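You operate a simulated robot arm through the tools that you are given. There is no shell and no other tool. Be economical: measure what you need, move in short steps, check, and stop when the job is done.

You run a simulated two-armed robot. Do the job below in one go: nothing can be reset, and whatever is moved stays where it is left.

## Task
Pick up the glue can marked "G307" from the top of the roller table with one hand, pass it to the other hand and put it on the top of the patch table. Set down upright: glue can.

The check looks at the end state, three seconds after you hand in, the way a careful person would. Anything else that was tipped, shoved, dropped, spilled or broken makes it a failure.

## Robot
Two 7-joint arms with two-finger parallel grippers on one trunk, on a base that drives. Base frame: it is fixed to the floor where the robot stands at the start and does not move with it; the origin is under the middle of the robot, x ahead of it, y to its left, z up; the surface under the hand at the start is at about z = 800. Units: mm, rad, N and s.
The left shoulder is at the start at [70, 130, 1137], the right one opposite. With the tool pointing down near the work surface each hand reaches from about 200 to 520 mm from the robot's upright axis, wherever it stands, measured 20 degrees to its own side. Places, roughly: top of the patch table [700, 3400, 800]. Payload 1.57 kg a hand.
Tool frame (each hand has its own): the origin (TCP) lies between the finger pads and is the grasp point; the fingertips stand 30 mm ahead of it; z points along the fingers, y is the line along which they close. The gripper opens to 80 mm. The fingers are 17 mm wide and 12 mm thick; the gripper's body (40 by 82 mm) begins 80 mm behind the TCP.
Orientation is that of the tool frame in the base frame, as a unit quaternion [w, x, y, z]. With the fingers straight down and closing along the base's y, the tool's x points along the base's -x, its y along +y and its z along -z.

## Interface
- The arms move only by the tool nudge_tool. It takes "left_moves", "right_moves" or both (then of equal length, played together; a hand with none holds still); each is a list of rows, each an object (a shift or turn left out is 0, a gripper value left out holds the last) with "dr": the turn, a rotation vector about the tool's x, y, z in units of 5 degrees (1.0 is 5 degrees), a list of three; "linear": the shift along the tool's x, y, z in units of 40 mm (1.0 is 40 mm), a list of three; "gripper": the gripper command, from -1 (fully open) to 1 (shut), values between in proportion. In form: [{"dr": [wx, wy, wz], "linear": [dx, dy, dz], "gripper": gripper}, ...]. A call has 1 to 8 rows; each row shifts and turns the commanded pose from where the row before left it, along the tool's axes as they then stand. A call with a number of a shift or a turn outside -1 to 1 is refused whole. A row lasts 0.2 s, in which the tool goes at most 50 mm and 0.15 rad; a call with a longer step from one row to the next is refused whole, and so is a gripper value outside its range. A pose out of reach is approached as far as the arm can. The call stops where the force on the tool passes 40 N (or 10 N more than at its start, if that is more) or the arm is blocked; 0.2 s more then pass. The fingers move at their own pace (about 108 mm/s each) and stop on an object; they squeeze with about 42 N. The grip force told is the motor's: it shows also when the fingers shut on nothing. Time passes only in rows, and 0.2 s behind the last, so rows that do not move let the fingers close. The reply holds the time, the measured pose of the TCP, the force on the tool along the base axes, the opening and the grip force, in the units named above and with some noise, with the torque about the TCP (base axes, N m) and any sound that the robot's microphone picked up.
- Cameras (640 x 400 px; columns grow to the right, rows downward): "scene" is now at [112.6, 27.9, 1338]; the picture's right is [0.32, -0.95, 0.00], its down [-0.72, -0.24, -0.65] and it looks along [0.61, 0.21, -0.76] (base axes); focal length 251 px, centre (320, 200). "left" rides on the left gripper at [72, 7, -122] in its tool frame; the picture's right is [-0.09, 1.00, 0.00], its down [-0.84, -0.08, -0.54] and it looks along [-0.54, -0.05, 0.84] (tool axes); focal length 238 px, centre (320, 200). "right" rides on the right gripper at [72, -7, -122] in its tool frame; the picture's right is [0.09, 1.00, 0.00], its down [-0.84, 0.08, -0.54] and it looks along [-0.54, 0.05, 0.84] (tool axes); focal length 238 px, centre (320, 200).
- camera(camera): a new picture of that camera. No time passes.
- lift_body(by): slides the trunk up (or, below 0, down) by that many mm; the arms and the scene camera ride with it, the base frame stays. It gives what a move gives, with no picture.
- roll_base(legs): drives the robot by 1 to 6 legs, each [ahead, left, turn to the left] in mm, mm and rad, along the robot's own axes; the way and the turn of a leg run together, so that a leg with both is an arc; at most 1500 mm and 3.142 rad a leg. The arms and the cameras ride along, it lands a little off, and it stops where it bumps. It gives what a move gives.
- head_to(pan, tilt): turns the head with the scene camera to pan (to the left, within 1.501 rad either way) and tilt (down, from -0.506 to 1.204), counted from straight ahead of the robot. It gives what a move gives.
- point_at(camera, pixels): there is no depth. For up to 12 entries [column, row, z] of the newest picture of that camera ("zoom" is the newest enlarged one), the place [x, y] in the base frame at which the ray of that pixel passes the height z, good to about 3 mm, but the place of the scene camera against the robot may be out by one fixed shift of up to 18 mm in any direction. No time passes.
- zoom(camera, box): a new picture of the part [left, top, right, bottom] of that camera's present view, enlarged. No time passes.
- finish_job(): hands the job in; it is judged then, once.

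Work in short steps. Measure before you move; look again where a grasp or a placing could have gone wrong, and mend it. You have 80 turns and 62 pictures in all, those below and enlarged ones among them. Open the grippers and draw the arms clear of the work before you hand the job in, unless the task says otherwise; then end with one line.

The tools are called after "Call:" as a command line: name --argument value ..., lists and objects as JSON in quotes. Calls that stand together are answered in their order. nudge_tool: Moves the arms, as the interface text tells. Its arguments: {"type":"object","properties":{"left_moves":{"type":"array"},"right_moves":{"type":"array"}},"required":[]} The other tools are called the same way: lift_body (by) slides the trunk up or down; roll_base (legs) drives the base; head_to (pan, tilt) turns the head that bears the scene camera; camera (camera) takes a picture; point_at (camera, pixels) gives the place at which the rays of pixels pass given heights; zoom (camera, box) takes an enlarged picture of a part of a camera's view; finish_job () hands the job in.

At the start:

```text
t: 0.0
left_eef_pos: [321.4, 309.4, 1032.9]
left_tool_rot: [0.0, -0.001, 1.0, -0.001]
left_ft_force: [1.1, -0.1, 0.4]
left_moment: [0.02, -0.01, 0.0]
left_gripper_width: 80.3
left_grip_force: 0.1
right_eef_pos: [378.7, -16.0, 1118.7]
right_tool_rot: [0.0, 0.001, 1.0, 0.001]
right_ft_force: [-0.2, 0.1, 0.7]
right_moment: [0.03, -0.03, -0.01]
right_gripper_width: 80.2
right_grip_force: 0.1
trunk travel left (down, up): [-775.0, 165.0]
robot x, y, heading: [4.3, 1.2, -0.001]
head pan, tilt: [0.326, 0.867]
```

scene: 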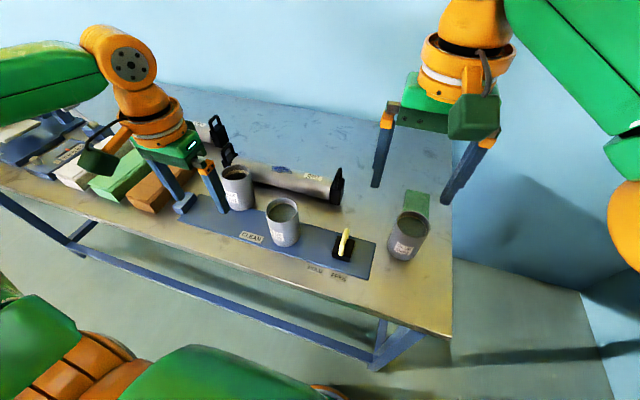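
right: 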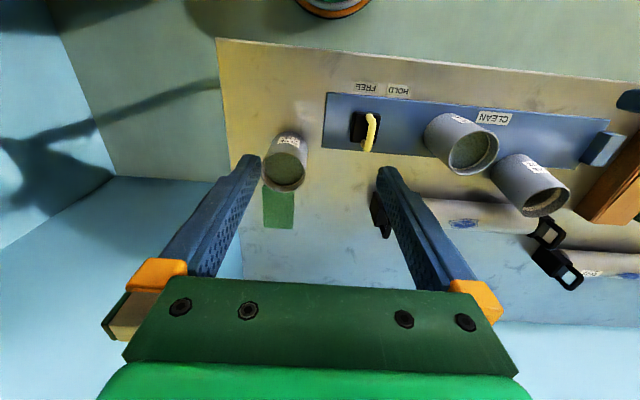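
left: 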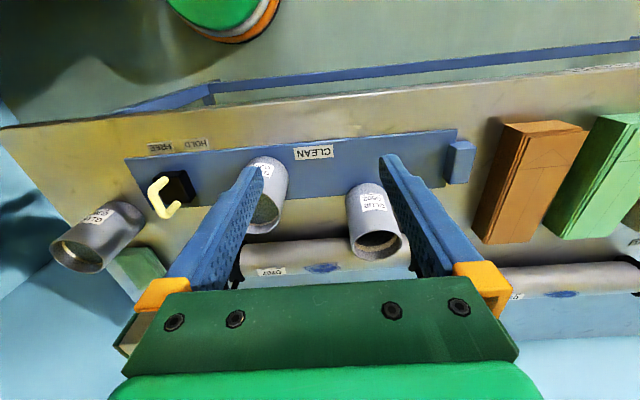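

Three cans are visible at about (237,188), (283,222) and (408,236) in the scene view, plus a FREE/HOLD lever. I'll zoom in to read the labels.

Call:
zoom --camera "scene" --box '[200, 150, 450, 300]'

Call:
zoom --camera "left" --box '[30, 120, 430, 300]'

Call:
zoom --camera "right" --box '[230, 70, 590, 240]'

```text
2.56 times, centred on (325, 225) of scene
```

zoom: 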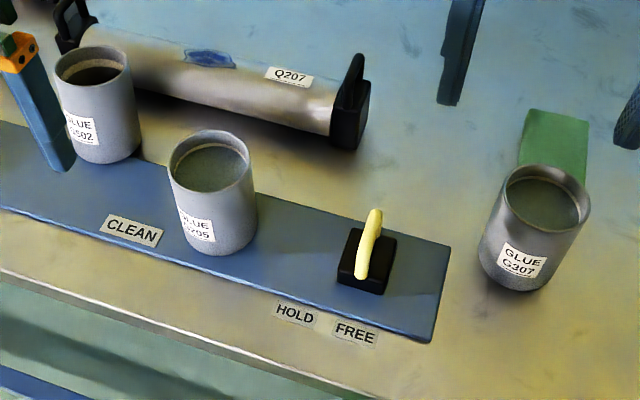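

```text
1.60 times, centred on (230, 210) of left
```

zoom: 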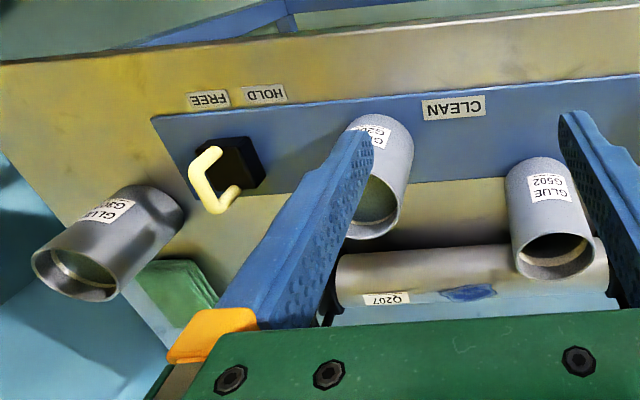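

```text
1.78 times, centred on (410, 155) of right
```

zoom: 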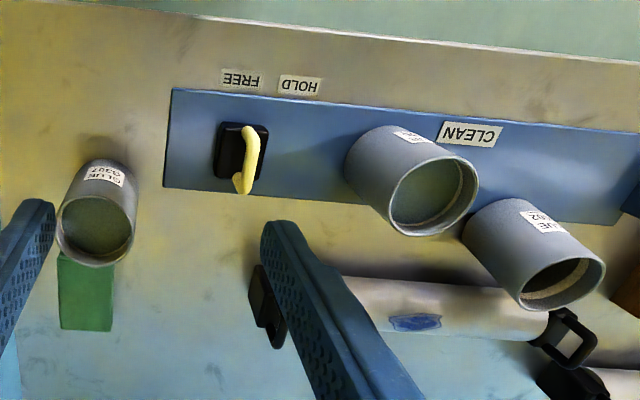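

G307 is the rightmost can, standing alone and filled with glue. I'll locate its rim and base from both cameras.

Call:
point_at --camera "scene" --pixels '[[411, 228, 800], [411, 228, 880], [411, 228, 900], [411, 228, 920], [397, 256, 800], [417, 200, 800], [424, 230, 900], [430, 231, 900], [396, 226, 900], [402, 261, 800], [441, 337, 800]]'

Call:
point_at --camera "right" --pixels '[[285, 168, 880], [285, 168, 900], [285, 168, 920], [263, 171, 900], [307, 171, 900], [287, 189, 900], [289, 132, 800], [278, 210, 800], [365, 130, 800]]'

```text
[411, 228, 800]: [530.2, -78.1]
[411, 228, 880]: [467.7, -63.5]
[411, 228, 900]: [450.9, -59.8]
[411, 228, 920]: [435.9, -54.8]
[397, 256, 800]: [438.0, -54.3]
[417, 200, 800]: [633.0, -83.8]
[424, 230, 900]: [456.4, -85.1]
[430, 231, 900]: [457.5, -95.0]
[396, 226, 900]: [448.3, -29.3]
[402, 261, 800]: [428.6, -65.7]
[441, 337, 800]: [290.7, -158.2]
```

```text
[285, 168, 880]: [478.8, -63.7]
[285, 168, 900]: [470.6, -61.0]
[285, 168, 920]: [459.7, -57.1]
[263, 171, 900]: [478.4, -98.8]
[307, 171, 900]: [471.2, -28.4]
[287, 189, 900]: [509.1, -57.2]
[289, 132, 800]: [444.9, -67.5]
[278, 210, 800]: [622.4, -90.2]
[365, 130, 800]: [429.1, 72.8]
```

G307 stands at roughly (477, -64) with its rim near z≈885. I move the right hand above it at z≈1000 and look again.

Call:
nudge_tool --right_moves '[{"linear": [-0.49, -0.24, 0.595], "gripper": -1}, {"linear": [-0.49, -0.24, 0.595]}, {"linear": [-0.49, -0.24, 0.595]}, {"linear": [-0.49, -0.24, 0.595]}, {"linear": [-0.49, -0.24, 0.595]}, {}]'

Call:
camera --camera "right"

Call:
camera --camera "scene"

```text
t: 1.4
left_eef_pos: [319.5, 309.7, 1032.5]
left_tool_rot: [0.0, -0.001, 1.0, 0.0]
left_ft_force: [-1.0, -0.1, 0.8]
left_moment: [-0.02, 0.01, 0.0]
left_gripper_width: 80.1
left_grip_force: 0.1
right_eef_pos: [468.9, -63.5, 997.9]
right_tool_rot: [0.0, 0.0, 1.0, 0.002]
right_ft_force: [0.0, 0.5, 0.7]
right_moment: [-0.01, 0.01, 0.02]
right_gripper_width: 80.0
right_grip_force: 0.0
right hand out of reach, approached as far as the arm can: row 5
trunk travel left (down, up): [-775.0, 165.0]
robot x, y, heading: [3.6, -2.4, -0.001]
head pan, tilt: [0.326, 0.867]
```

```text
55 pictures are left
```

right: 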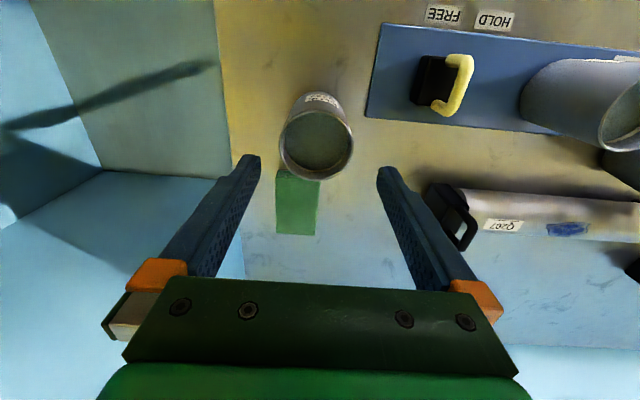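

```text
54 pictures are left
```

scene: 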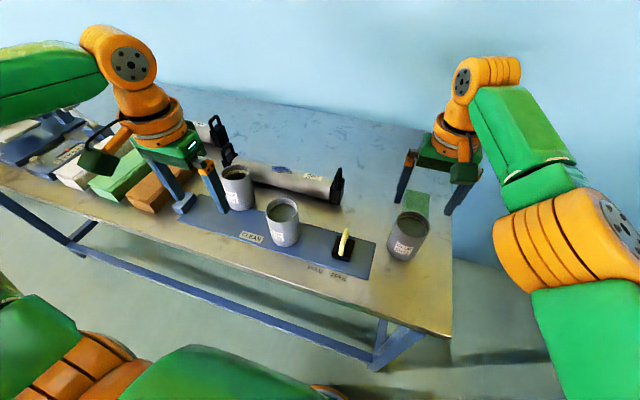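

The arm is near its reach limit there. I'll measure the can again from this closer view: rim left (279,148), right (353,148), top (316,~108), bottom (318,180).

Call:
point_at --camera "right" --pixels '[[279, 147, 870], [353, 147, 870], [279, 147, 885], [353, 147, 885], [317, 142, 870], [317, 142, 885], [317, 180, 885], [317, 108, 885], [318, 93, 800], [291, 105, 800], [342, 105, 800]]'

Call:
zoom --camera "right" --box '[250, 75, 390, 195]'

```text
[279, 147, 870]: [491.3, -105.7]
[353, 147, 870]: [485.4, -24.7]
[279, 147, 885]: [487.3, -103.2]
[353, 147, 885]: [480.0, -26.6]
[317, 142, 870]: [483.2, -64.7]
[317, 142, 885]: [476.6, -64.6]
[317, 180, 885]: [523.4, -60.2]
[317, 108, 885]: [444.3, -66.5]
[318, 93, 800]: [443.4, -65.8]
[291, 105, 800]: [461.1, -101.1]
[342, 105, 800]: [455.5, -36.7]
```

```text
3.33 times, centred on (320, 135) of right
```

zoom: 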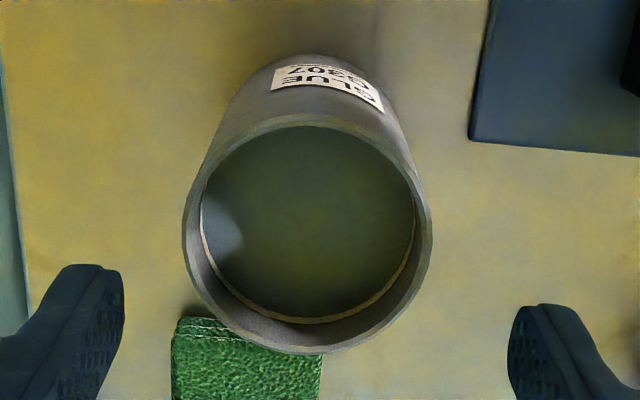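

The rim looks close to the 80 mm opening, so I need its true height. I triangulate using the left camera's old view, where the rim is centred at about (77,256).

Call:
point_at --camera "left" --pixels '[[77, 256, 870], [77, 256, 885], [77, 256, 900], [77, 256, 920], [50, 252, 885], [105, 259, 885], [50, 252, 900], [105, 259, 900]]'

Call:
point_at --camera "right" --pixels '[[316, 144, 870], [316, 144, 885], [316, 144, 900], [316, 144, 920], [278.6, 147, 900], [353.6, 147, 900], [316, 109.5, 900], [316, 180.6, 900], [316, 91.5, 800]]'

Call:
zoom --camera "left" --box '[30, 180, 170, 300]'

```text
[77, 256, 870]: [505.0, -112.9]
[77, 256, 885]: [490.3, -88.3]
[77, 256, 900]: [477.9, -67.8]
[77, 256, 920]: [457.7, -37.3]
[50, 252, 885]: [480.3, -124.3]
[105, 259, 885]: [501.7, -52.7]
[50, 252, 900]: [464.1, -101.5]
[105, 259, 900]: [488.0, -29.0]
```

```text
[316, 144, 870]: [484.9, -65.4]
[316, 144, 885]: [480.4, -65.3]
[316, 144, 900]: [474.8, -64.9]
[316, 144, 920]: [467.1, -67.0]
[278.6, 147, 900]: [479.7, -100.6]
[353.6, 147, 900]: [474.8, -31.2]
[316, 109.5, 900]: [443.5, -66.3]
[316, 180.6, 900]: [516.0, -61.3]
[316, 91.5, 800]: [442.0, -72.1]
```

```text
3.33 times, centred on (100, 240) of left
```

zoom: 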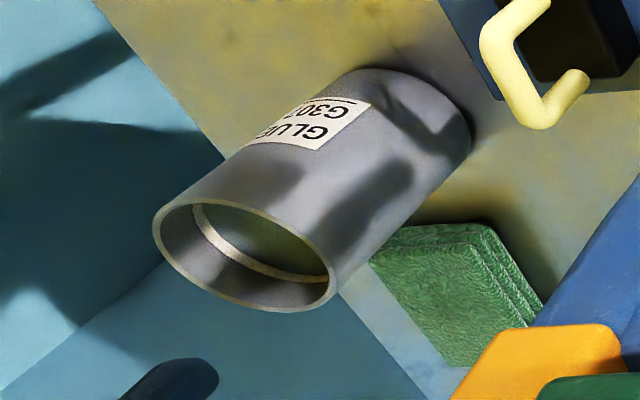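

Both rays meet at z≈900: the can is 100 mm tall, about 71 mm wide, centred near (478,-65). I lower the right hand to z≈940, with the tips still above the rim, and try to gain the missing x.

Call:
nudge_tool --right_moves '[{"linear": [-0.1, -0.02, 0.5]}, {"linear": [-0.1, -0.02, 0.5]}, {"linear": [0, 0, 0.4]}, {}]'

Call:
camera --camera "right"

```text
t: 2.4
left_eef_pos: [321.1, 309.6, 1031.8]
left_tool_rot: [0.001, -0.001, 1.0, -0.001]
left_ft_force: [0.2, -0.3, 0.6]
left_moment: [0.01, 0.0, -0.01]
left_gripper_width: 80.1
left_grip_force: 0.1
right_eef_pos: [475.8, -64.5, 944.2]
right_tool_rot: [0.001, 0.001, 1.0, 0.001]
right_ft_force: [0.0, -0.4, 0.0]
right_moment: [0.01, -0.02, 0.03]
right_gripper_width: 79.9
right_grip_force: 0.0
trunk travel left (down, up): [-775.0, 165.0]
robot x, y, heading: [-2.9, -0.4, 0.001]
head pan, tilt: [0.326, 0.867]
```

```text
51 pictures are left
```

right: 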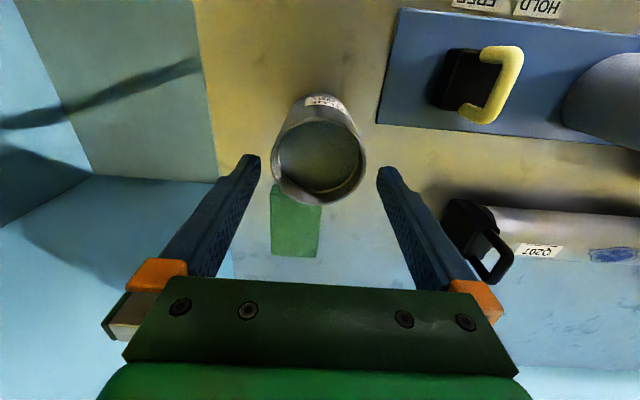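

Lower down the reach is fine. I check the rim centring: edges at (271,158) and (366,158), near edge row ~120, far edge ~206.

Call:
point_at --camera "right" --pixels '[[271, 158, 900], [366, 158, 900], [318, 118, 900], [320, 206, 900], [249, 160, 914], [386, 172, 914]]'

Call:
zoom --camera "right" --box '[230, 80, 410, 220]'

```text
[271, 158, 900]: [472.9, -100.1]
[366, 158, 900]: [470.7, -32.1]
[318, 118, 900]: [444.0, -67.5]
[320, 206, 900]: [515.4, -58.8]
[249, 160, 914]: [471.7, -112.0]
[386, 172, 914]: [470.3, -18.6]
```

```text
2.86 times, centred on (320, 150) of right
```

zoom: 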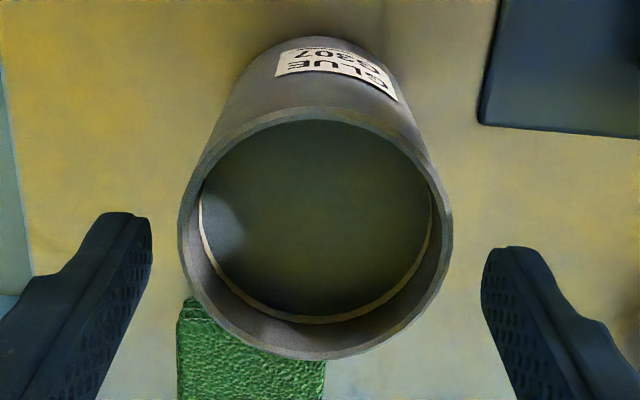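

The rim centre is at about (479,-66) against the TCP's (476,-64.5), so it is centred well enough. I descend slowly to z≈872 with a small correction, keeping the gripper open.

Call:
nudge_tool --right_moves '[{"linear": [-0.07, -0.03, 0.3]}, {"linear": [0, 0, 0.3]}, {"linear": [0, 0, 0.3]}, {"linear": [0, 0, 0.3]}, {"linear": [0, 0, 0.3]}, {"linear": [0, 0, 0.3]}, {}]'

Call:
camera --camera "right"

```text
t: 4.0
left_eef_pos: [321.4, 309.4, 1031.5]
left_tool_rot: [0.0, -0.001, 1.0, 0.0]
left_ft_force: [0.2, -0.7, 0.1]
left_moment: [0.03, -0.04, -0.01]
left_gripper_width: 79.9
left_grip_force: 0.0
right_eef_pos: [475.1, -69.4, 871.9]
right_tool_rot: [0.0, 0.0, 1.0, 0.0]
right_ft_force: [-0.1, 0.9, 0.6]
right_moment: [0.0, 0.0, 0.04]
right_gripper_width: 80.2
right_grip_force: 0.0
right hand out of reach, approached as far as the arm can: row 3
trunk travel left (down, up): [-775.0, 165.0]
robot x, y, heading: [-0.6, 2.5, 0.002]
head pan, tilt: [0.326, 0.867]
```

```text
49 pictures are left
```

right: 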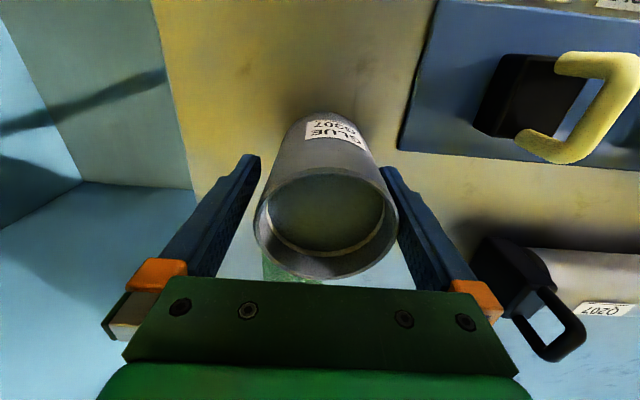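

The fingers straddle the can, which sits slightly to the +y side. I shift +y by 2.5 mm and close.

Call:
nudge_tool --right_moves '[{"linear": [-0.05, 0.06, 0]}, {"gripper": -0.7}, {"gripper": 0}, {"gripper": 1}, {}, {}, {}]'

Call:
camera --camera "right"

```text
t: 5.6
left_eef_pos: [320.9, 309.7, 1032.1]
left_tool_rot: [0.0, -0.002, 1.0, 0.0]
left_ft_force: [0.0, 0.7, 0.5]
left_moment: [0.02, 0.0, -0.02]
left_gripper_width: 80.1
left_grip_force: 0.1
right_eef_pos: [472.5, -68.8, 871.7]
right_tool_rot: [0.0, 0.001, 1.0, 0.001]
right_ft_force: [0.5, 0.1, 0.1]
right_moment: [-0.12, -0.03, 0.02]
right_gripper_width: 70.4
right_grip_force: 42.6
right hand out of reach, approached as far as the arm can: row 1
trunk travel left (down, up): [-775.0, 165.0]
robot x, y, heading: [3.9, -0.7, -0.002]
head pan, tilt: [0.326, 0.867]
```

```text
48 pictures are left
```

right: 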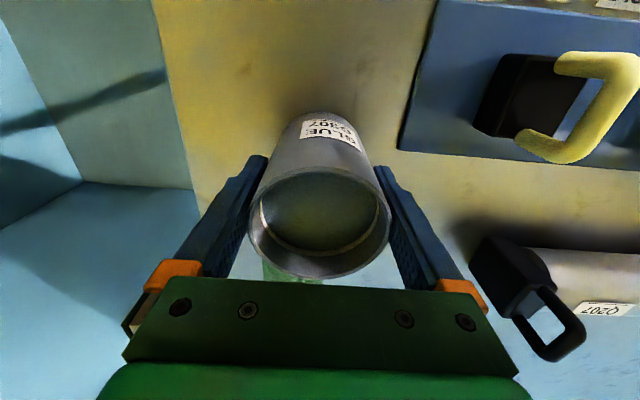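

The grip is firm at 70.4 mm width. I lift slowly, easing back toward the robot once clear to stay in reach.

Call:
nudge_tool --right_moves '[{"linear": [0, 0, -0.2]}, {"linear": [0, 0, -0.3]}, {"linear": [0.1, 0, -0.4]}, {"linear": [0.2, 0, -0.5]}, {"linear": [0.3, 0, -0.5]}, {"linear": [0.4, 0, -0.4]}, {"linear": [0.4, 0, -0.2]}, {}]'

Call:
camera --camera "scene"

```text
t: 7.4
left_eef_pos: [321.9, 310.1, 1031.0]
left_tool_rot: [-0.001, -0.001, 1.0, 0.0]
left_ft_force: [-1.0, 1.0, 0.1]
left_moment: [0.02, -0.01, 0.04]
left_gripper_width: 80.2
left_grip_force: 0.0
right_eef_pos: [418.9, -68.4, 972.1]
right_tool_rot: [-0.001, 0.001, 1.0, 0.0]
right_ft_force: [0.0, 0.1, -4.1]
right_moment: [-0.01, 0.04, 0.0]
right_gripper_width: 70.0
right_grip_force: 42.0
trunk travel left (down, up): [-775.0, 165.0]
robot x, y, heading: [-1.6, -0.3, -0.002]
head pan, tilt: [0.326, 0.867]
```

```text
47 pictures are left
```

scene: 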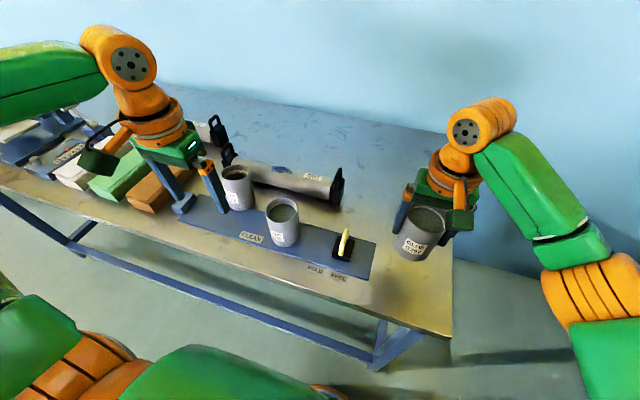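

The can hangs level and clear (about 4 N weight). Before backing off I look around for obstacles and the patch table.

Call:
head_to --pan 1.4 --tilt 0.3

Call:
camera --camera "scene"

Call:
head_to --pan -1.3 --tilt 0.5

Call:
camera --camera "scene"

```text
t: 8.7
left_eef_pos: [322.1, 310.9, 1030.9]
left_tool_rot: [0.0, -0.001, 1.0, 0.0]
left_ft_force: [0.0, 0.4, 0.0]
left_moment: [0.0, -0.02, 0.02]
left_gripper_width: 80.3
left_grip_force: 0.0
right_eef_pos: [418.2, -68.0, 972.5]
right_tool_rot: [0.0, 0.001, 1.0, 0.001]
right_ft_force: [-0.6, -0.1, -3.4]
right_moment: [0.02, 0.0, 0.01]
right_gripper_width: 70.0
right_grip_force: 41.8
trunk travel left (down, up): [-775.0, 165.0]
robot x, y, heading: [-2.6, 1.6, 0.0]
head pan, tilt: [1.4, 0.3]
```

```text
46 pictures are left
```

scene: 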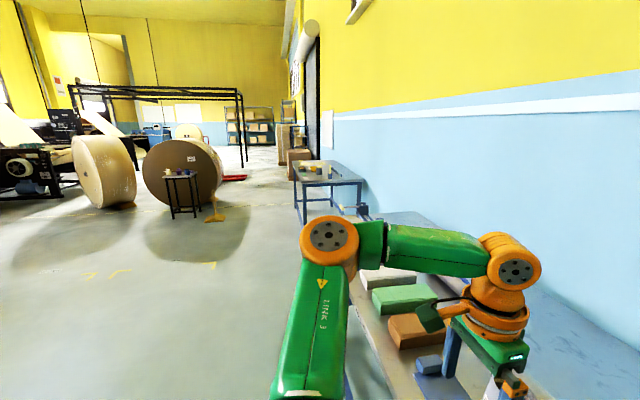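

```text
t: 11.1
left_eef_pos: [322.0, 310.7, 1030.9]
left_tool_rot: [0.001, -0.001, 1.0, 0.0]
left_ft_force: [-0.4, 0.0, 0.9]
left_moment: [0.03, -0.02, -0.03]
left_gripper_width: 80.0
left_grip_force: 0.1
right_eef_pos: [417.9, -67.3, 972.5]
right_tool_rot: [0.001, 0.0, 1.0, 0.001]
right_ft_force: [0.2, 0.4, -3.6]
right_moment: [0.06, -0.02, 0.03]
right_gripper_width: 70.0
right_grip_force: 41.9
trunk travel left (down, up): [-775.0, 165.0]
robot x, y, heading: [1.2, -0.1, -0.0]
head pan, tilt: [-1.3, 0.499]
```

```text
45 pictures are left
```

scene: 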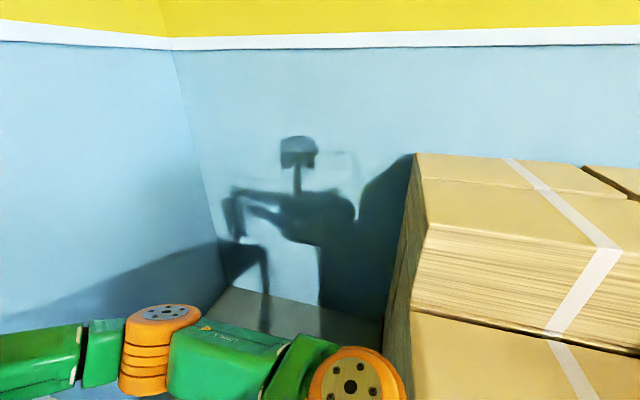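

The patch table is to the left along the wall, and cardboard stacks stand to the right and behind. I raise the trunk 150 mm so everything clears the table clutter, then turn the head back to watch the handover.

Call:
lift_body --by 150

Call:
head_to --pan 0.1 --tilt 0.75

Call:
nudge_tool --left_moves '[{"dr": [0.726, 0.726, -0.947], "gripper": -1}, {"dr": [0.726, 0.726, -0.947]}, {"dr": [0.726, 0.726, -0.947]}, {"dr": [0.726, 0.726, -0.947]}, {"dr": [0.726, 0.726, -0.947]}, {"dr": [0.726, 0.726, -0.947]}, {"dr": [0.726, 0.726, -0.947]}, {"dr": [0.726, 0.726, -0.947]}]'

Call:
camera --camera "scene"

```text
t: 12.9
left_eef_pos: [321.8, 309.4, 1181.8]
left_tool_rot: [0.0, -0.001, 1.0, 0.0]
left_ft_force: [1.1, 0.5, -0.3]
left_moment: [-0.01, 0.03, 0.0]
left_gripper_width: 79.9
left_grip_force: 0.0
right_eef_pos: [418.4, -67.8, 1121.6]
right_tool_rot: [0.0, 0.002, 1.0, 0.001]
right_ft_force: [0.8, -0.2, -3.0]
right_moment: [0.01, 0.04, 0.0]
right_gripper_width: 69.9
right_grip_force: 41.9
trunk travel left (down, up): [-925.0, 15.0]
robot x, y, heading: [-2.0, 3.0, 0.001]
head pan, tilt: [-1.3, 0.499]
```

```text
t: 14.4
left_eef_pos: [321.4, 309.9, 1181.1]
left_tool_rot: [0.0, 0.0, 1.0, 0.0]
left_ft_force: [-0.1, 0.6, -0.3]
left_moment: [0.0, -0.01, -0.02]
left_gripper_width: 79.6
left_grip_force: 0.0
right_eef_pos: [417.4, -67.1, 1121.5]
right_tool_rot: [-0.001, 0.001, 1.0, 0.001]
right_ft_force: [-0.4, 0.0, -3.5]
right_moment: [0.0, 0.04, -0.01]
right_gripper_width: 69.7
right_grip_force: 42.1
trunk travel left (down, up): [-925.0, 15.0]
robot x, y, heading: [0.2, 0.5, 0.005]
head pan, tilt: [0.099, 0.75]
```

```text
t: 16.2
left_eef_pos: [322.9, 311.3, 1181.5]
left_tool_rot: [-0.244, -0.319, 0.883, -0.244]
left_ft_force: [0.5, 0.4, 0.1]
left_moment: [-0.02, 0.0, -0.01]
left_gripper_width: 80.0
left_grip_force: 0.0
right_eef_pos: [417.8, -66.5, 1122.3]
right_tool_rot: [-0.001, 0.001, 1.0, 0.001]
right_ft_force: [-0.6, -0.8, -3.4]
right_moment: [0.0, 0.03, -0.01]
right_gripper_width: 69.6
right_grip_force: 42.3
trunk travel left (down, up): [-925.0, 15.0]
robot x, y, heading: [1.2, 1.7, 0.003]
head pan, tilt: [0.099, 0.75]
```

```text
44 pictures are left
```

scene: 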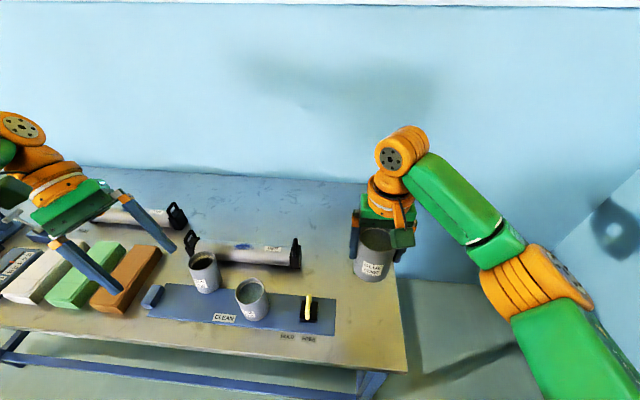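

The left hand is turning as planned. I play the second half of the turn.

Call:
nudge_tool --left_moves '[{"dr": [0.726, 0.726, -0.947]}, {"dr": [0.726, 0.726, -0.947]}, {"dr": [0.726, 0.726, -0.947]}, {"dr": [0.726, 0.726, -0.947]}, {"dr": [0.726, 0.726, -0.947]}, {"dr": [0.726, 0.726, -0.947]}, {"dr": [0.726, 0.726, -0.947]}, {"dr": [0.726, 0.726, -0.947]}]'

Call:
camera --camera "scene"

```text
t: 18.0
left_eef_pos: [270.8, 284.7, 1198.0]
left_tool_rot: [0.427, 0.564, -0.561, 0.43]
left_ft_force: [0.3, 0.3, 0.2]
left_moment: [0.02, 0.03, 0.01]
left_gripper_width: 80.1
left_grip_force: 0.2
left hand out of reach, approached as far as the arm can: row 2, 3, 4, 5, 6, 7, 8
right_eef_pos: [417.7, -66.6, 1122.9]
right_tool_rot: [0.0, 0.001, 1.0, 0.001]
right_ft_force: [0.3, 0.1, -4.0]
right_moment: [0.0, 0.02, 0.0]
right_gripper_width: 69.8
right_grip_force: 42.4
trunk travel left (down, up): [-925.0, 15.0]
robot x, y, heading: [1.0, -0.0, -0.003]
head pan, tilt: [0.099, 0.75]
```

```text
43 pictures are left
```

scene: 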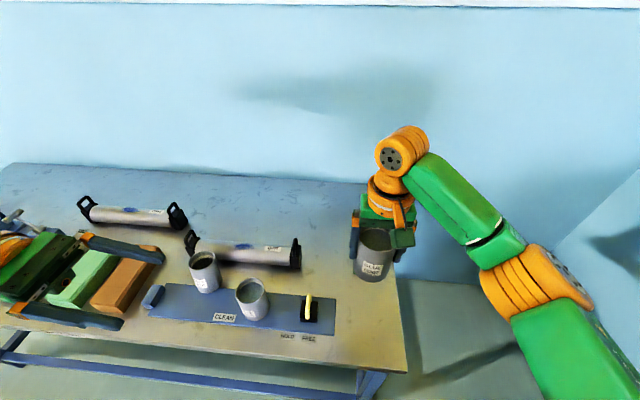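

Orientation reached; only the position was limited by wrist reach at the far left. I move the left hand in toward (370,130,1127) and the can to about (370,-10,1122).

Call:
nudge_tool --left_moves '[{"linear": [-0.02, -0.17, 0.67]}, {"linear": [-0.02, -0.17, 0.67]}, {"linear": [-0.02, -0.17, 0.67]}, {"linear": [-0.02, -0.17, 0.67]}, {"linear": [-0.02, -0.17, 0.67]}, {"linear": [-0.02, -0.17, 0.67]}, {"linear": [-0.02, -0.17, 0.67]}, {}]' --right_moves '[{"linear": [0.2, 0.24, 0]}, {"linear": [0.2, 0.24, 0]}, {"linear": [0.2, 0.24, 0]}, {"linear": [0.2, 0.24, 0]}, {"linear": [0.2, 0.24, 0]}, {"linear": [0.2, 0.23, 0]}, {}, {}]'

Call:
camera --camera "scene"

Call:
camera --camera "left"

```text
t: 19.8
left_eef_pos: [320.9, 105.7, 1143.4]
left_tool_rot: [-0.43, -0.561, 0.561, -0.431]
left_ft_force: [-0.1, 0.2, -0.1]
left_moment: [0.0, 0.01, -0.04]
left_gripper_width: 80.1
left_grip_force: 0.1
right_eef_pos: [369.6, -9.5, 1121.7]
right_tool_rot: [0.0, 0.001, 1.0, 0.002]
right_ft_force: [0.7, 0.3, -3.0]
right_moment: [0.02, 0.02, 0.0]
right_gripper_width: 69.4
right_grip_force: 42.0
trunk travel left (down, up): [-925.0, 15.0]
robot x, y, heading: [0.0, -2.2, -0.001]
head pan, tilt: [0.099, 0.75]
```

```text
42 pictures are left
```

scene: 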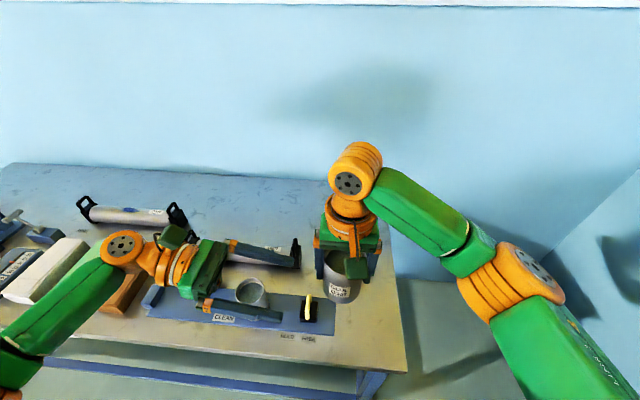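

```text
41 pictures are left
```

left: 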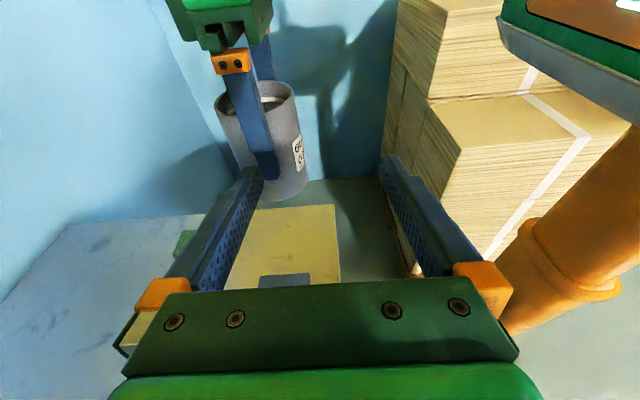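

The left hand is at (321,106,1143) and points at the can. I line it up on the approach axis to the can centre, about (375,-10) and z≈1090.

Call:
nudge_tool --left_moves '[{"linear": [-0.18, -0.45, 0.05]}, {"linear": [-0.18, -0.45, 0.05]}, {"linear": [-0.18, -0.45, 0.05]}, {}]'

Call:
camera --camera "left"

Call:
camera --camera "right"

```text
t: 20.8
left_eef_pos: [374.5, 107.2, 1120.9]
left_tool_rot: [0.431, 0.561, -0.561, 0.431]
left_ft_force: [-1.1, 0.2, -0.1]
left_moment: [0.03, -0.01, -0.04]
left_gripper_width: 79.9
left_grip_force: 0.1
right_eef_pos: [368.8, -9.4, 1122.3]
right_tool_rot: [0.0, 0.001, 1.0, 0.0]
right_ft_force: [-0.4, 0.3, -3.0]
right_moment: [-0.01, 0.01, 0.01]
right_gripper_width: 69.8
right_grip_force: 42.3
trunk travel left (down, up): [-925.0, 15.0]
robot x, y, heading: [-2.3, 0.5, -0.0]
head pan, tilt: [0.099, 0.75]
```

```text
40 pictures are left
```

left: 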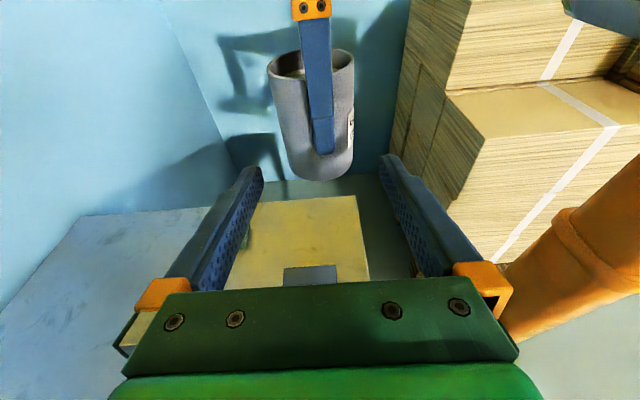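

```text
39 pictures are left
```

right: 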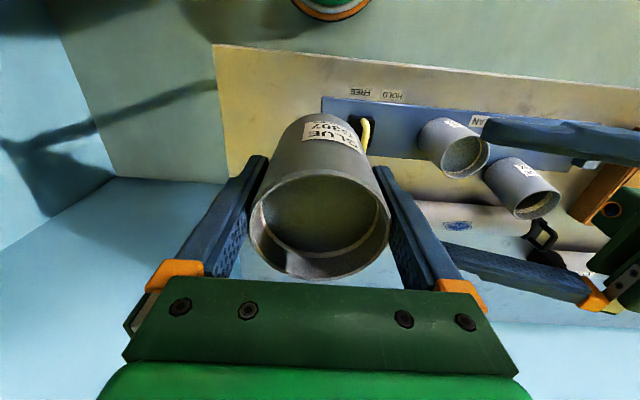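

The can sits centred between the left fingers (bottom at col ~322, finger midline ~321). I advance 70 mm along the tool axis and look.

Call:
nudge_tool --left_moves '[{"linear": [0, 0, 0.45]}, {"linear": [0, 0, 0.45]}, {"linear": [0, 0, 0.45]}, {"linear": [0, 0, 0.4]}, {}]'

Call:
camera --camera "left"

Call:
camera --camera "right"

```text
t: 22.0
left_eef_pos: [374.2, 36.8, 1103.2]
left_tool_rot: [0.429, 0.562, -0.56, 0.431]
left_ft_force: [0.9, -0.4, -0.3]
left_moment: [0.03, 0.02, -0.03]
left_gripper_width: 80.2
left_grip_force: 0.0
right_eef_pos: [370.1, -9.0, 1121.4]
right_tool_rot: [0.0, 0.001, 1.0, 0.001]
right_ft_force: [1.0, 0.0, -3.2]
right_moment: [-0.02, 0.04, 0.02]
right_gripper_width: 69.6
right_grip_force: 41.8
trunk travel left (down, up): [-925.0, 15.0]
robot x, y, heading: [-0.6, 1.2, 0.002]
head pan, tilt: [0.099, 0.75]
```

```text
38 pictures are left
```

left: 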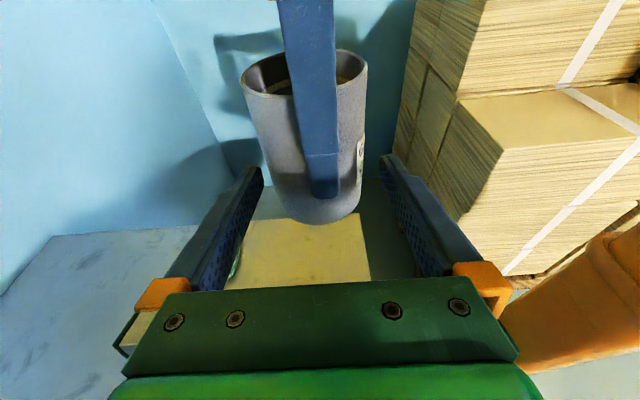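

```text
37 pictures are left
```

right: 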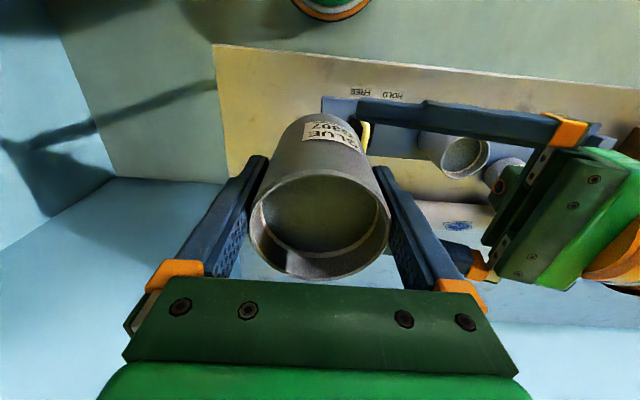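

Still clear, with the can about 2 mm toward +x. I correct that and advance the remaining 47 mm gently.

Call:
nudge_tool --left_moves '[{"linear": [0, -0.05, 0.2]}, {"linear": [0, 0, 0.2]}, {"linear": [0, 0, 0.2]}, {"linear": [0, 0, 0.2]}, {"linear": [0, 0, 0.2]}, {"linear": [0, 0, 0.18]}, {}]'

Call:
camera --camera "left"

Call:
camera --camera "scene"

```text
t: 23.6
left_eef_pos: [376.2, -8.6, 1090.1]
left_tool_rot: [0.43, 0.562, -0.56, 0.432]
left_ft_force: [0.4, -0.6, 0.3]
left_moment: [-0.01, -0.01, 0.0]
left_gripper_width: 79.8
left_grip_force: 0.1
right_eef_pos: [368.9, -10.7, 1122.1]
right_tool_rot: [0.0, 0.001, 1.0, 0.001]
right_ft_force: [-0.5, -0.1, -3.7]
right_moment: [-0.02, 0.03, -0.04]
right_gripper_width: 69.8
right_grip_force: 41.6
trunk travel left (down, up): [-925.0, 15.0]
robot x, y, heading: [0.5, 0.5, 0.004]
head pan, tilt: [0.099, 0.75]
```

```text
36 pictures are left
```

left: 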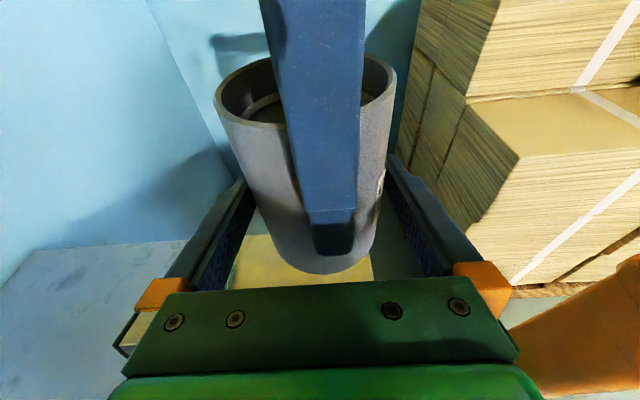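

```text
35 pictures are left
```

scene: 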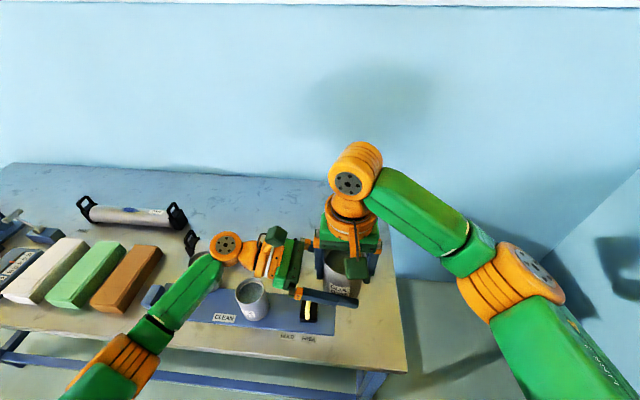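

The left fingers straddle the lower half of the can with no contact. I close the left gripper while the right one holds.

Call:
nudge_tool --left_moves '[{"gripper": -0.7}, {"gripper": 0}, {"gripper": 1}, {}, {}, {}]'

Call:
camera --camera "left"

```text
t: 25.0
left_eef_pos: [375.5, -8.9, 1090.2]
left_tool_rot: [0.43, 0.562, -0.561, 0.43]
left_ft_force: [21.4, -3.9, -1.3]
left_moment: [-0.14, 0.64, -0.76]
left_gripper_width: 70.2
left_grip_force: 41.9
right_eef_pos: [369.8, -10.4, 1122.2]
right_tool_rot: [0.0, 0.0, 1.0, 0.0]
right_ft_force: [-21.6, 3.3, 1.5]
right_moment: [0.21, 0.03, 0.8]
right_gripper_width: 69.6
right_grip_force: 42.3
trunk travel left (down, up): [-925.0, 15.0]
robot x, y, heading: [-0.2, 0.9, -0.001]
head pan, tilt: [0.099, 0.75]
```

```text
34 pictures are left
```

left: 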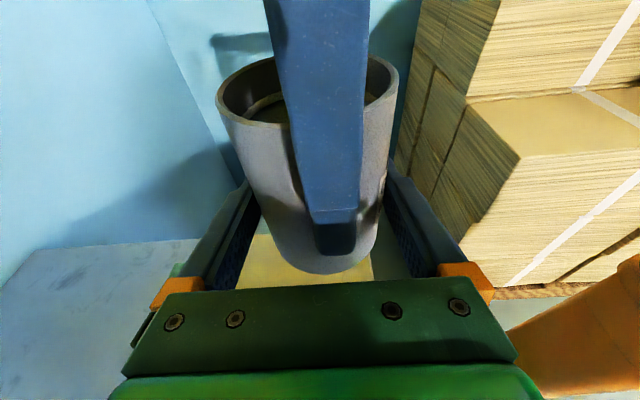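

Both hands hold it at 70 mm, but a 21 N side load along x shows a small misalignment. I ease the left hand about 1.5 mm toward +x to relieve it.

Call:
nudge_tool --left_moves '[{"linear": [0, -0.02, 0]}, {"linear": [0, -0.02, 0]}, {}]'

```text
t: 25.8
left_eef_pos: [377.6, -8.1, 1090.5]
left_tool_rot: [-0.43, -0.561, 0.562, -0.429]
left_ft_force: [11.9, -8.5, -11.4]
left_moment: [-0.07, -0.42, -0.39]
left_gripper_width: 70.0
left_grip_force: 42.6
right_eef_pos: [369.8, -10.3, 1122.9]
right_tool_rot: [0.001, 0.001, 1.0, 0.001]
right_ft_force: [-10.4, 9.0, 11.1]
right_moment: [0.35, 0.66, 0.47]
right_gripper_width: 69.6
right_grip_force: 42.2
trunk travel left (down, up): [-925.0, 15.0]
robot x, y, heading: [-0.2, 2.7, 0.002]
head pan, tilt: [0.099, 0.75]
```

The load has halved and the rest is small. I open the right gripper, with the left holding.

Call:
nudge_tool --right_moves '[{"gripper": 0.2}, {"gripper": -0.5}, {"gripper": -1}, {}, {}]'

Call:
camera --camera "left"

Call:
camera --camera "right"

```text
t: 27.0
left_eef_pos: [377.1, -7.6, 1090.7]
left_tool_rot: [-0.431, -0.561, 0.561, -0.431]
left_ft_force: [-0.6, -0.4, -3.5]
left_moment: [0.01, 0.01, -0.01]
left_gripper_width: 70.0
left_grip_force: 42.6
right_eef_pos: [370.9, -11.2, 1122.3]
right_tool_rot: [-0.001, 0.002, 1.0, 0.001]
right_ft_force: [0.9, -0.2, 0.0]
right_moment: [0.02, 0.0, 0.01]
right_gripper_width: 80.2
right_grip_force: 0.0
trunk travel left (down, up): [-925.0, 15.0]
robot x, y, heading: [-1.6, -2.2, -0.003]
head pan, tilt: [0.099, 0.75]
```

```text
33 pictures are left
```

left: 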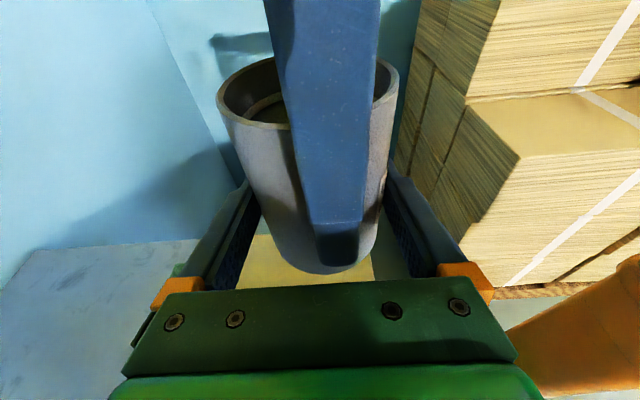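

```text
32 pictures are left
```

right: 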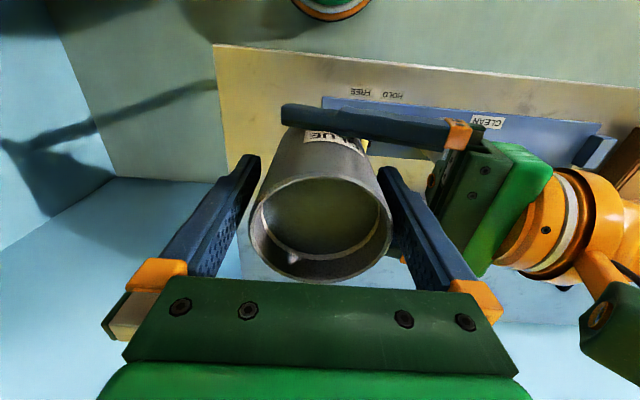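

The left hand alone carries the can (3.5 N, no slip visible). I raise the right hand straight up and then draw it aside.

Call:
nudge_tool --right_moves '[{"linear": [0, 0, -0.5]}, {"linear": [0, 0, -0.6]}, {"linear": [0, 0, -0.8]}, {"linear": [0, 0, -0.8]}, {"linear": [0, -0.8, 0]}, {"linear": [0, -0.9, 0]}, {"linear": [0, -0.9, 0]}, {"linear": [0, -0.9, 0]}]'

Call:
camera --camera "scene"

Call:
camera --camera "left"

```text
t: 28.8
left_eef_pos: [378.4, -8.7, 1091.1]
left_tool_rot: [-0.43, -0.561, 0.562, -0.43]
left_ft_force: [0.1, 0.0, -4.0]
left_moment: [0.02, 0.02, 0.01]
left_gripper_width: 69.9
left_grip_force: 41.9
right_eef_pos: [371.9, -156.6, 1227.2]
right_tool_rot: [0.0, 0.0, 1.0, 0.003]
right_ft_force: [-0.4, -0.2, -0.9]
right_moment: [0.04, -0.03, 0.0]
right_gripper_width: 80.0
right_grip_force: 0.1
trunk travel left (down, up): [-925.0, 15.0]
robot x, y, heading: [3.3, 1.5, -0.001]
head pan, tilt: [0.099, 0.75]
```

```text
31 pictures are left
```

scene: 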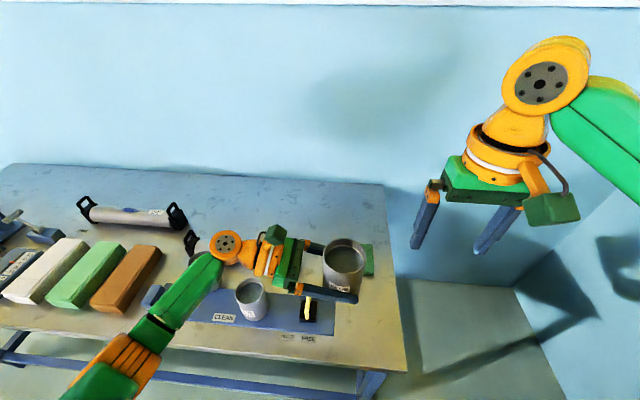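

```text
30 pictures are left
```

left: 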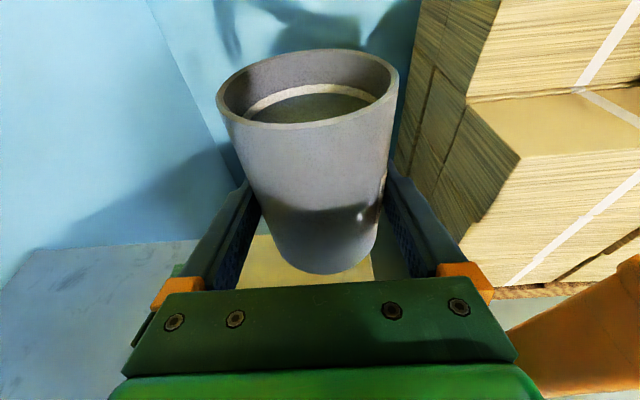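

The can sits level in the left hand and the right hand is clear. I drive left along the table (everything is above the clutter), then back away a little.

Call:
roll_base --legs '[[0, 700, 0], [-250, 300, 0]]'

Call:
head_to --pan 1.1 --tilt 0.4

Call:
camera --camera "scene"

```text
t: 34.5
left_eef_pos: [130.0, 952.1, 1090.1]
left_tool_rot: [-0.432, -0.558, 0.566, -0.425]
left_ft_force: [-0.2, 0.4, -3.4]
left_moment: [0.0, 0.0, -0.01]
left_gripper_width: 69.7
left_grip_force: 41.7
right_eef_pos: [123.4, 805.1, 1227.3]
right_tool_rot: [-0.001, 0.007, 1.0, 0.002]
right_ft_force: [1.0, -0.5, 0.4]
right_moment: [0.02, 0.01, 0.0]
right_gripper_width: 79.9
right_grip_force: 0.0
trunk travel left (down, up): [-925.0, 15.0]
robot x, y, heading: [-244.8, 968.2, -0.011]
head pan, tilt: [0.099, 0.75]
```

```text
t: 35.8
left_eef_pos: [128.9, 952.9, 1091.8]
left_tool_rot: [-0.432, -0.558, 0.565, -0.427]
left_ft_force: [0.5, -0.7, -3.7]
left_moment: [-0.01, -0.02, 0.0]
left_gripper_width: 69.6
left_grip_force: 42.5
right_eef_pos: [122.7, 807.3, 1227.3]
right_tool_rot: [0.0, 0.009, 1.0, 0.001]
right_ft_force: [-0.8, 0.3, 0.1]
right_moment: [-0.03, 0.0, 0.01]
right_gripper_width: 80.1
right_grip_force: 0.0
trunk travel left (down, up): [-925.0, 15.0]
robot x, y, heading: [-250.5, 966.8, -0.019]
head pan, tilt: [1.1, 0.4]
```

```text
29 pictures are left
```

scene: 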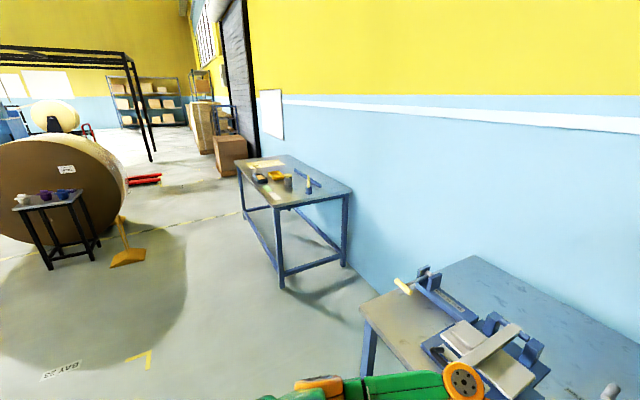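

The patch table is clearly visible with objects toward its far half. I measure its corners and get a zoom.

Call:
point_at --camera "scene" --pixels '[[276, 206, 800], [352, 191, 800], [238, 164, 800], [290, 156, 800], [287, 178, 800], [308, 190, 800], [262, 175, 800], [285, 288, 0], [365, 318, 800], [110, 265, 0]]'

Call:
zoom --camera "scene" --box '[225, 140, 365, 225]'

```text
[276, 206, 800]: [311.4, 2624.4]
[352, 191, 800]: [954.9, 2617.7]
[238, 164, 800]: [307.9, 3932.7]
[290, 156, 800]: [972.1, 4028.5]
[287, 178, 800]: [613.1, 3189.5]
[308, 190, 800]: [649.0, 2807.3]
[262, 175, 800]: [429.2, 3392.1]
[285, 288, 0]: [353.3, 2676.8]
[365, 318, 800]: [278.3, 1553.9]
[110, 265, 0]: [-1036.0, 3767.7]
```

```text
4.57 times, centred on (295, 182) of scene
```

zoom: 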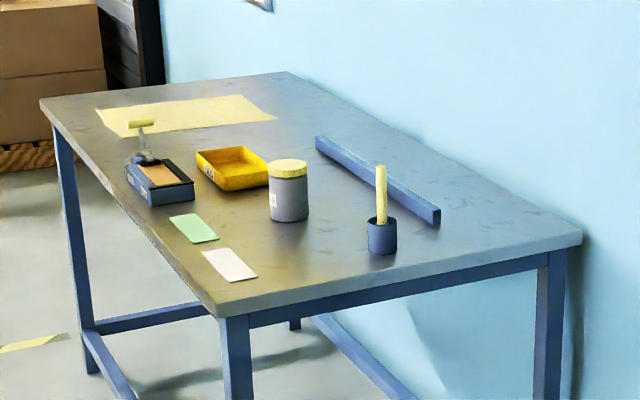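

I map the objects on the patch table using the zoomed picture.

Call:
point_at --camera "zoom" --pixels '[[203, 252, 800], [257, 277, 800], [171, 220, 800], [218, 238, 800], [150, 204, 800], [193, 196, 800], [290, 215, 800], [383, 250, 800], [215, 315, 800], [440, 220, 800], [110, 135, 800], [277, 118, 800]]'

```text
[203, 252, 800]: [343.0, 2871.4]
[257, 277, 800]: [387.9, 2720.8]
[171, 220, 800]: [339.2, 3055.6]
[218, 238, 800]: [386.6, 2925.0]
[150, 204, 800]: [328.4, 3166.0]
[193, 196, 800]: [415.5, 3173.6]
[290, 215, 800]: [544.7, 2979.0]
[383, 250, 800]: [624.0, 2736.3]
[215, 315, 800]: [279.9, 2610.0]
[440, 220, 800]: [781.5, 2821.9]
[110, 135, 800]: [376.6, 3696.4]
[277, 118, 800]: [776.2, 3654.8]
```

The table spans x≈310–960, y≈2620–4000, with a clear spot near the near-left corner around (440,2700). I drive left at x≈-250, clear of both tables, and look closer.

Call:
roll_base --legs '[[0, 1000, 0.015], [0, 750, 0]]'

Call:
head_to --pan 0.2 --tilt 0.75

Call:
camera --camera "scene"

```text
t: 44.6
left_eef_pos: [130.5, 2694.5, 1092.2]
left_tool_rot: [0.427, 0.565, -0.557, 0.434]
left_ft_force: [0.2, -0.2, -4.0]
left_moment: [0.02, 0.02, 0.0]
left_gripper_width: 69.2
left_grip_force: 41.3
right_eef_pos: [126.2, 2548.2, 1229.3]
right_tool_rot: [0.0, -0.005, 1.0, 0.002]
right_ft_force: [0.5, 0.3, 0.3]
right_moment: [0.03, -0.01, -0.02]
right_gripper_width: 79.8
right_grip_force: 0.0
trunk travel left (down, up): [-925.0, 15.0]
robot x, y, heading: [-246.9, 2700.4, 0.011]
head pan, tilt: [1.1, 0.4]
```

```text
t: 45.8
left_eef_pos: [130.2, 2695.5, 1090.4]
left_tool_rot: [0.428, 0.564, -0.558, 0.433]
left_ft_force: [0.8, 0.5, -2.5]
left_moment: [-0.04, -0.01, 0.04]
left_gripper_width: 69.5
left_grip_force: 42.1
right_eef_pos: [126.3, 2548.6, 1229.1]
right_tool_rot: [0.0, -0.004, 1.0, 0.001]
right_ft_force: [-0.7, 0.0, -0.2]
right_moment: [-0.01, -0.01, 0.0]
right_gripper_width: 80.1
right_grip_force: 0.1
trunk travel left (down, up): [-925.0, 15.0]
robot x, y, heading: [-250.2, 2696.0, 0.012]
head pan, tilt: [0.201, 0.75]
```

```text
27 pictures are left
```

scene: 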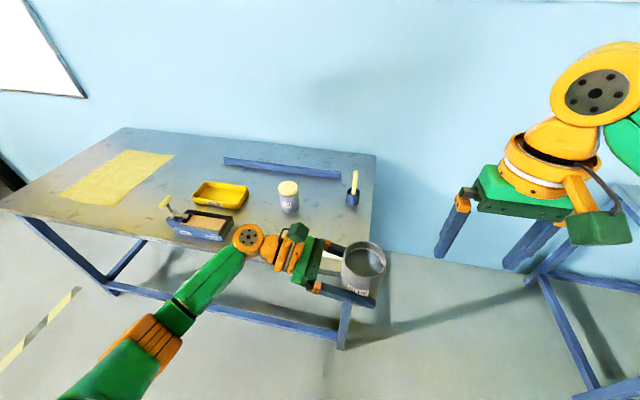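

From here the patches are hidden behind the arm, so I measure the main objects again at close range.

Call:
point_at --camera "scene" --pixels '[[377, 157, 800], [352, 205, 800], [289, 211, 800], [200, 241, 800], [168, 231, 800], [232, 235, 800], [220, 208, 800], [240, 248, 800], [100, 224, 800], [58, 198, 800], [123, 206, 800], [368, 265, 800]]'

Call:
zoom --camera "scene" --box '[150, 150, 400, 310]'

```text
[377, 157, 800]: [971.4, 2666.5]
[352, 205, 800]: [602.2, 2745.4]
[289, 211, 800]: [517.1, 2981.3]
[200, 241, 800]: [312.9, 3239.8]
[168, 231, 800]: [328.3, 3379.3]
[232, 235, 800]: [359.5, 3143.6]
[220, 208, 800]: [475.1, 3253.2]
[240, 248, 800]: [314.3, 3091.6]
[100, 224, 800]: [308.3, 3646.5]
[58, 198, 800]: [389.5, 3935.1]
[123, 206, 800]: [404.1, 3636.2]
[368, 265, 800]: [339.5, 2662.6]
```

```text
2.50 times, centred on (275, 230) of scene
```

zoom: 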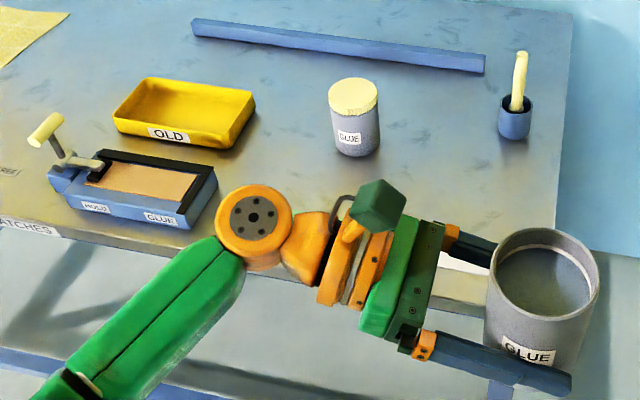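

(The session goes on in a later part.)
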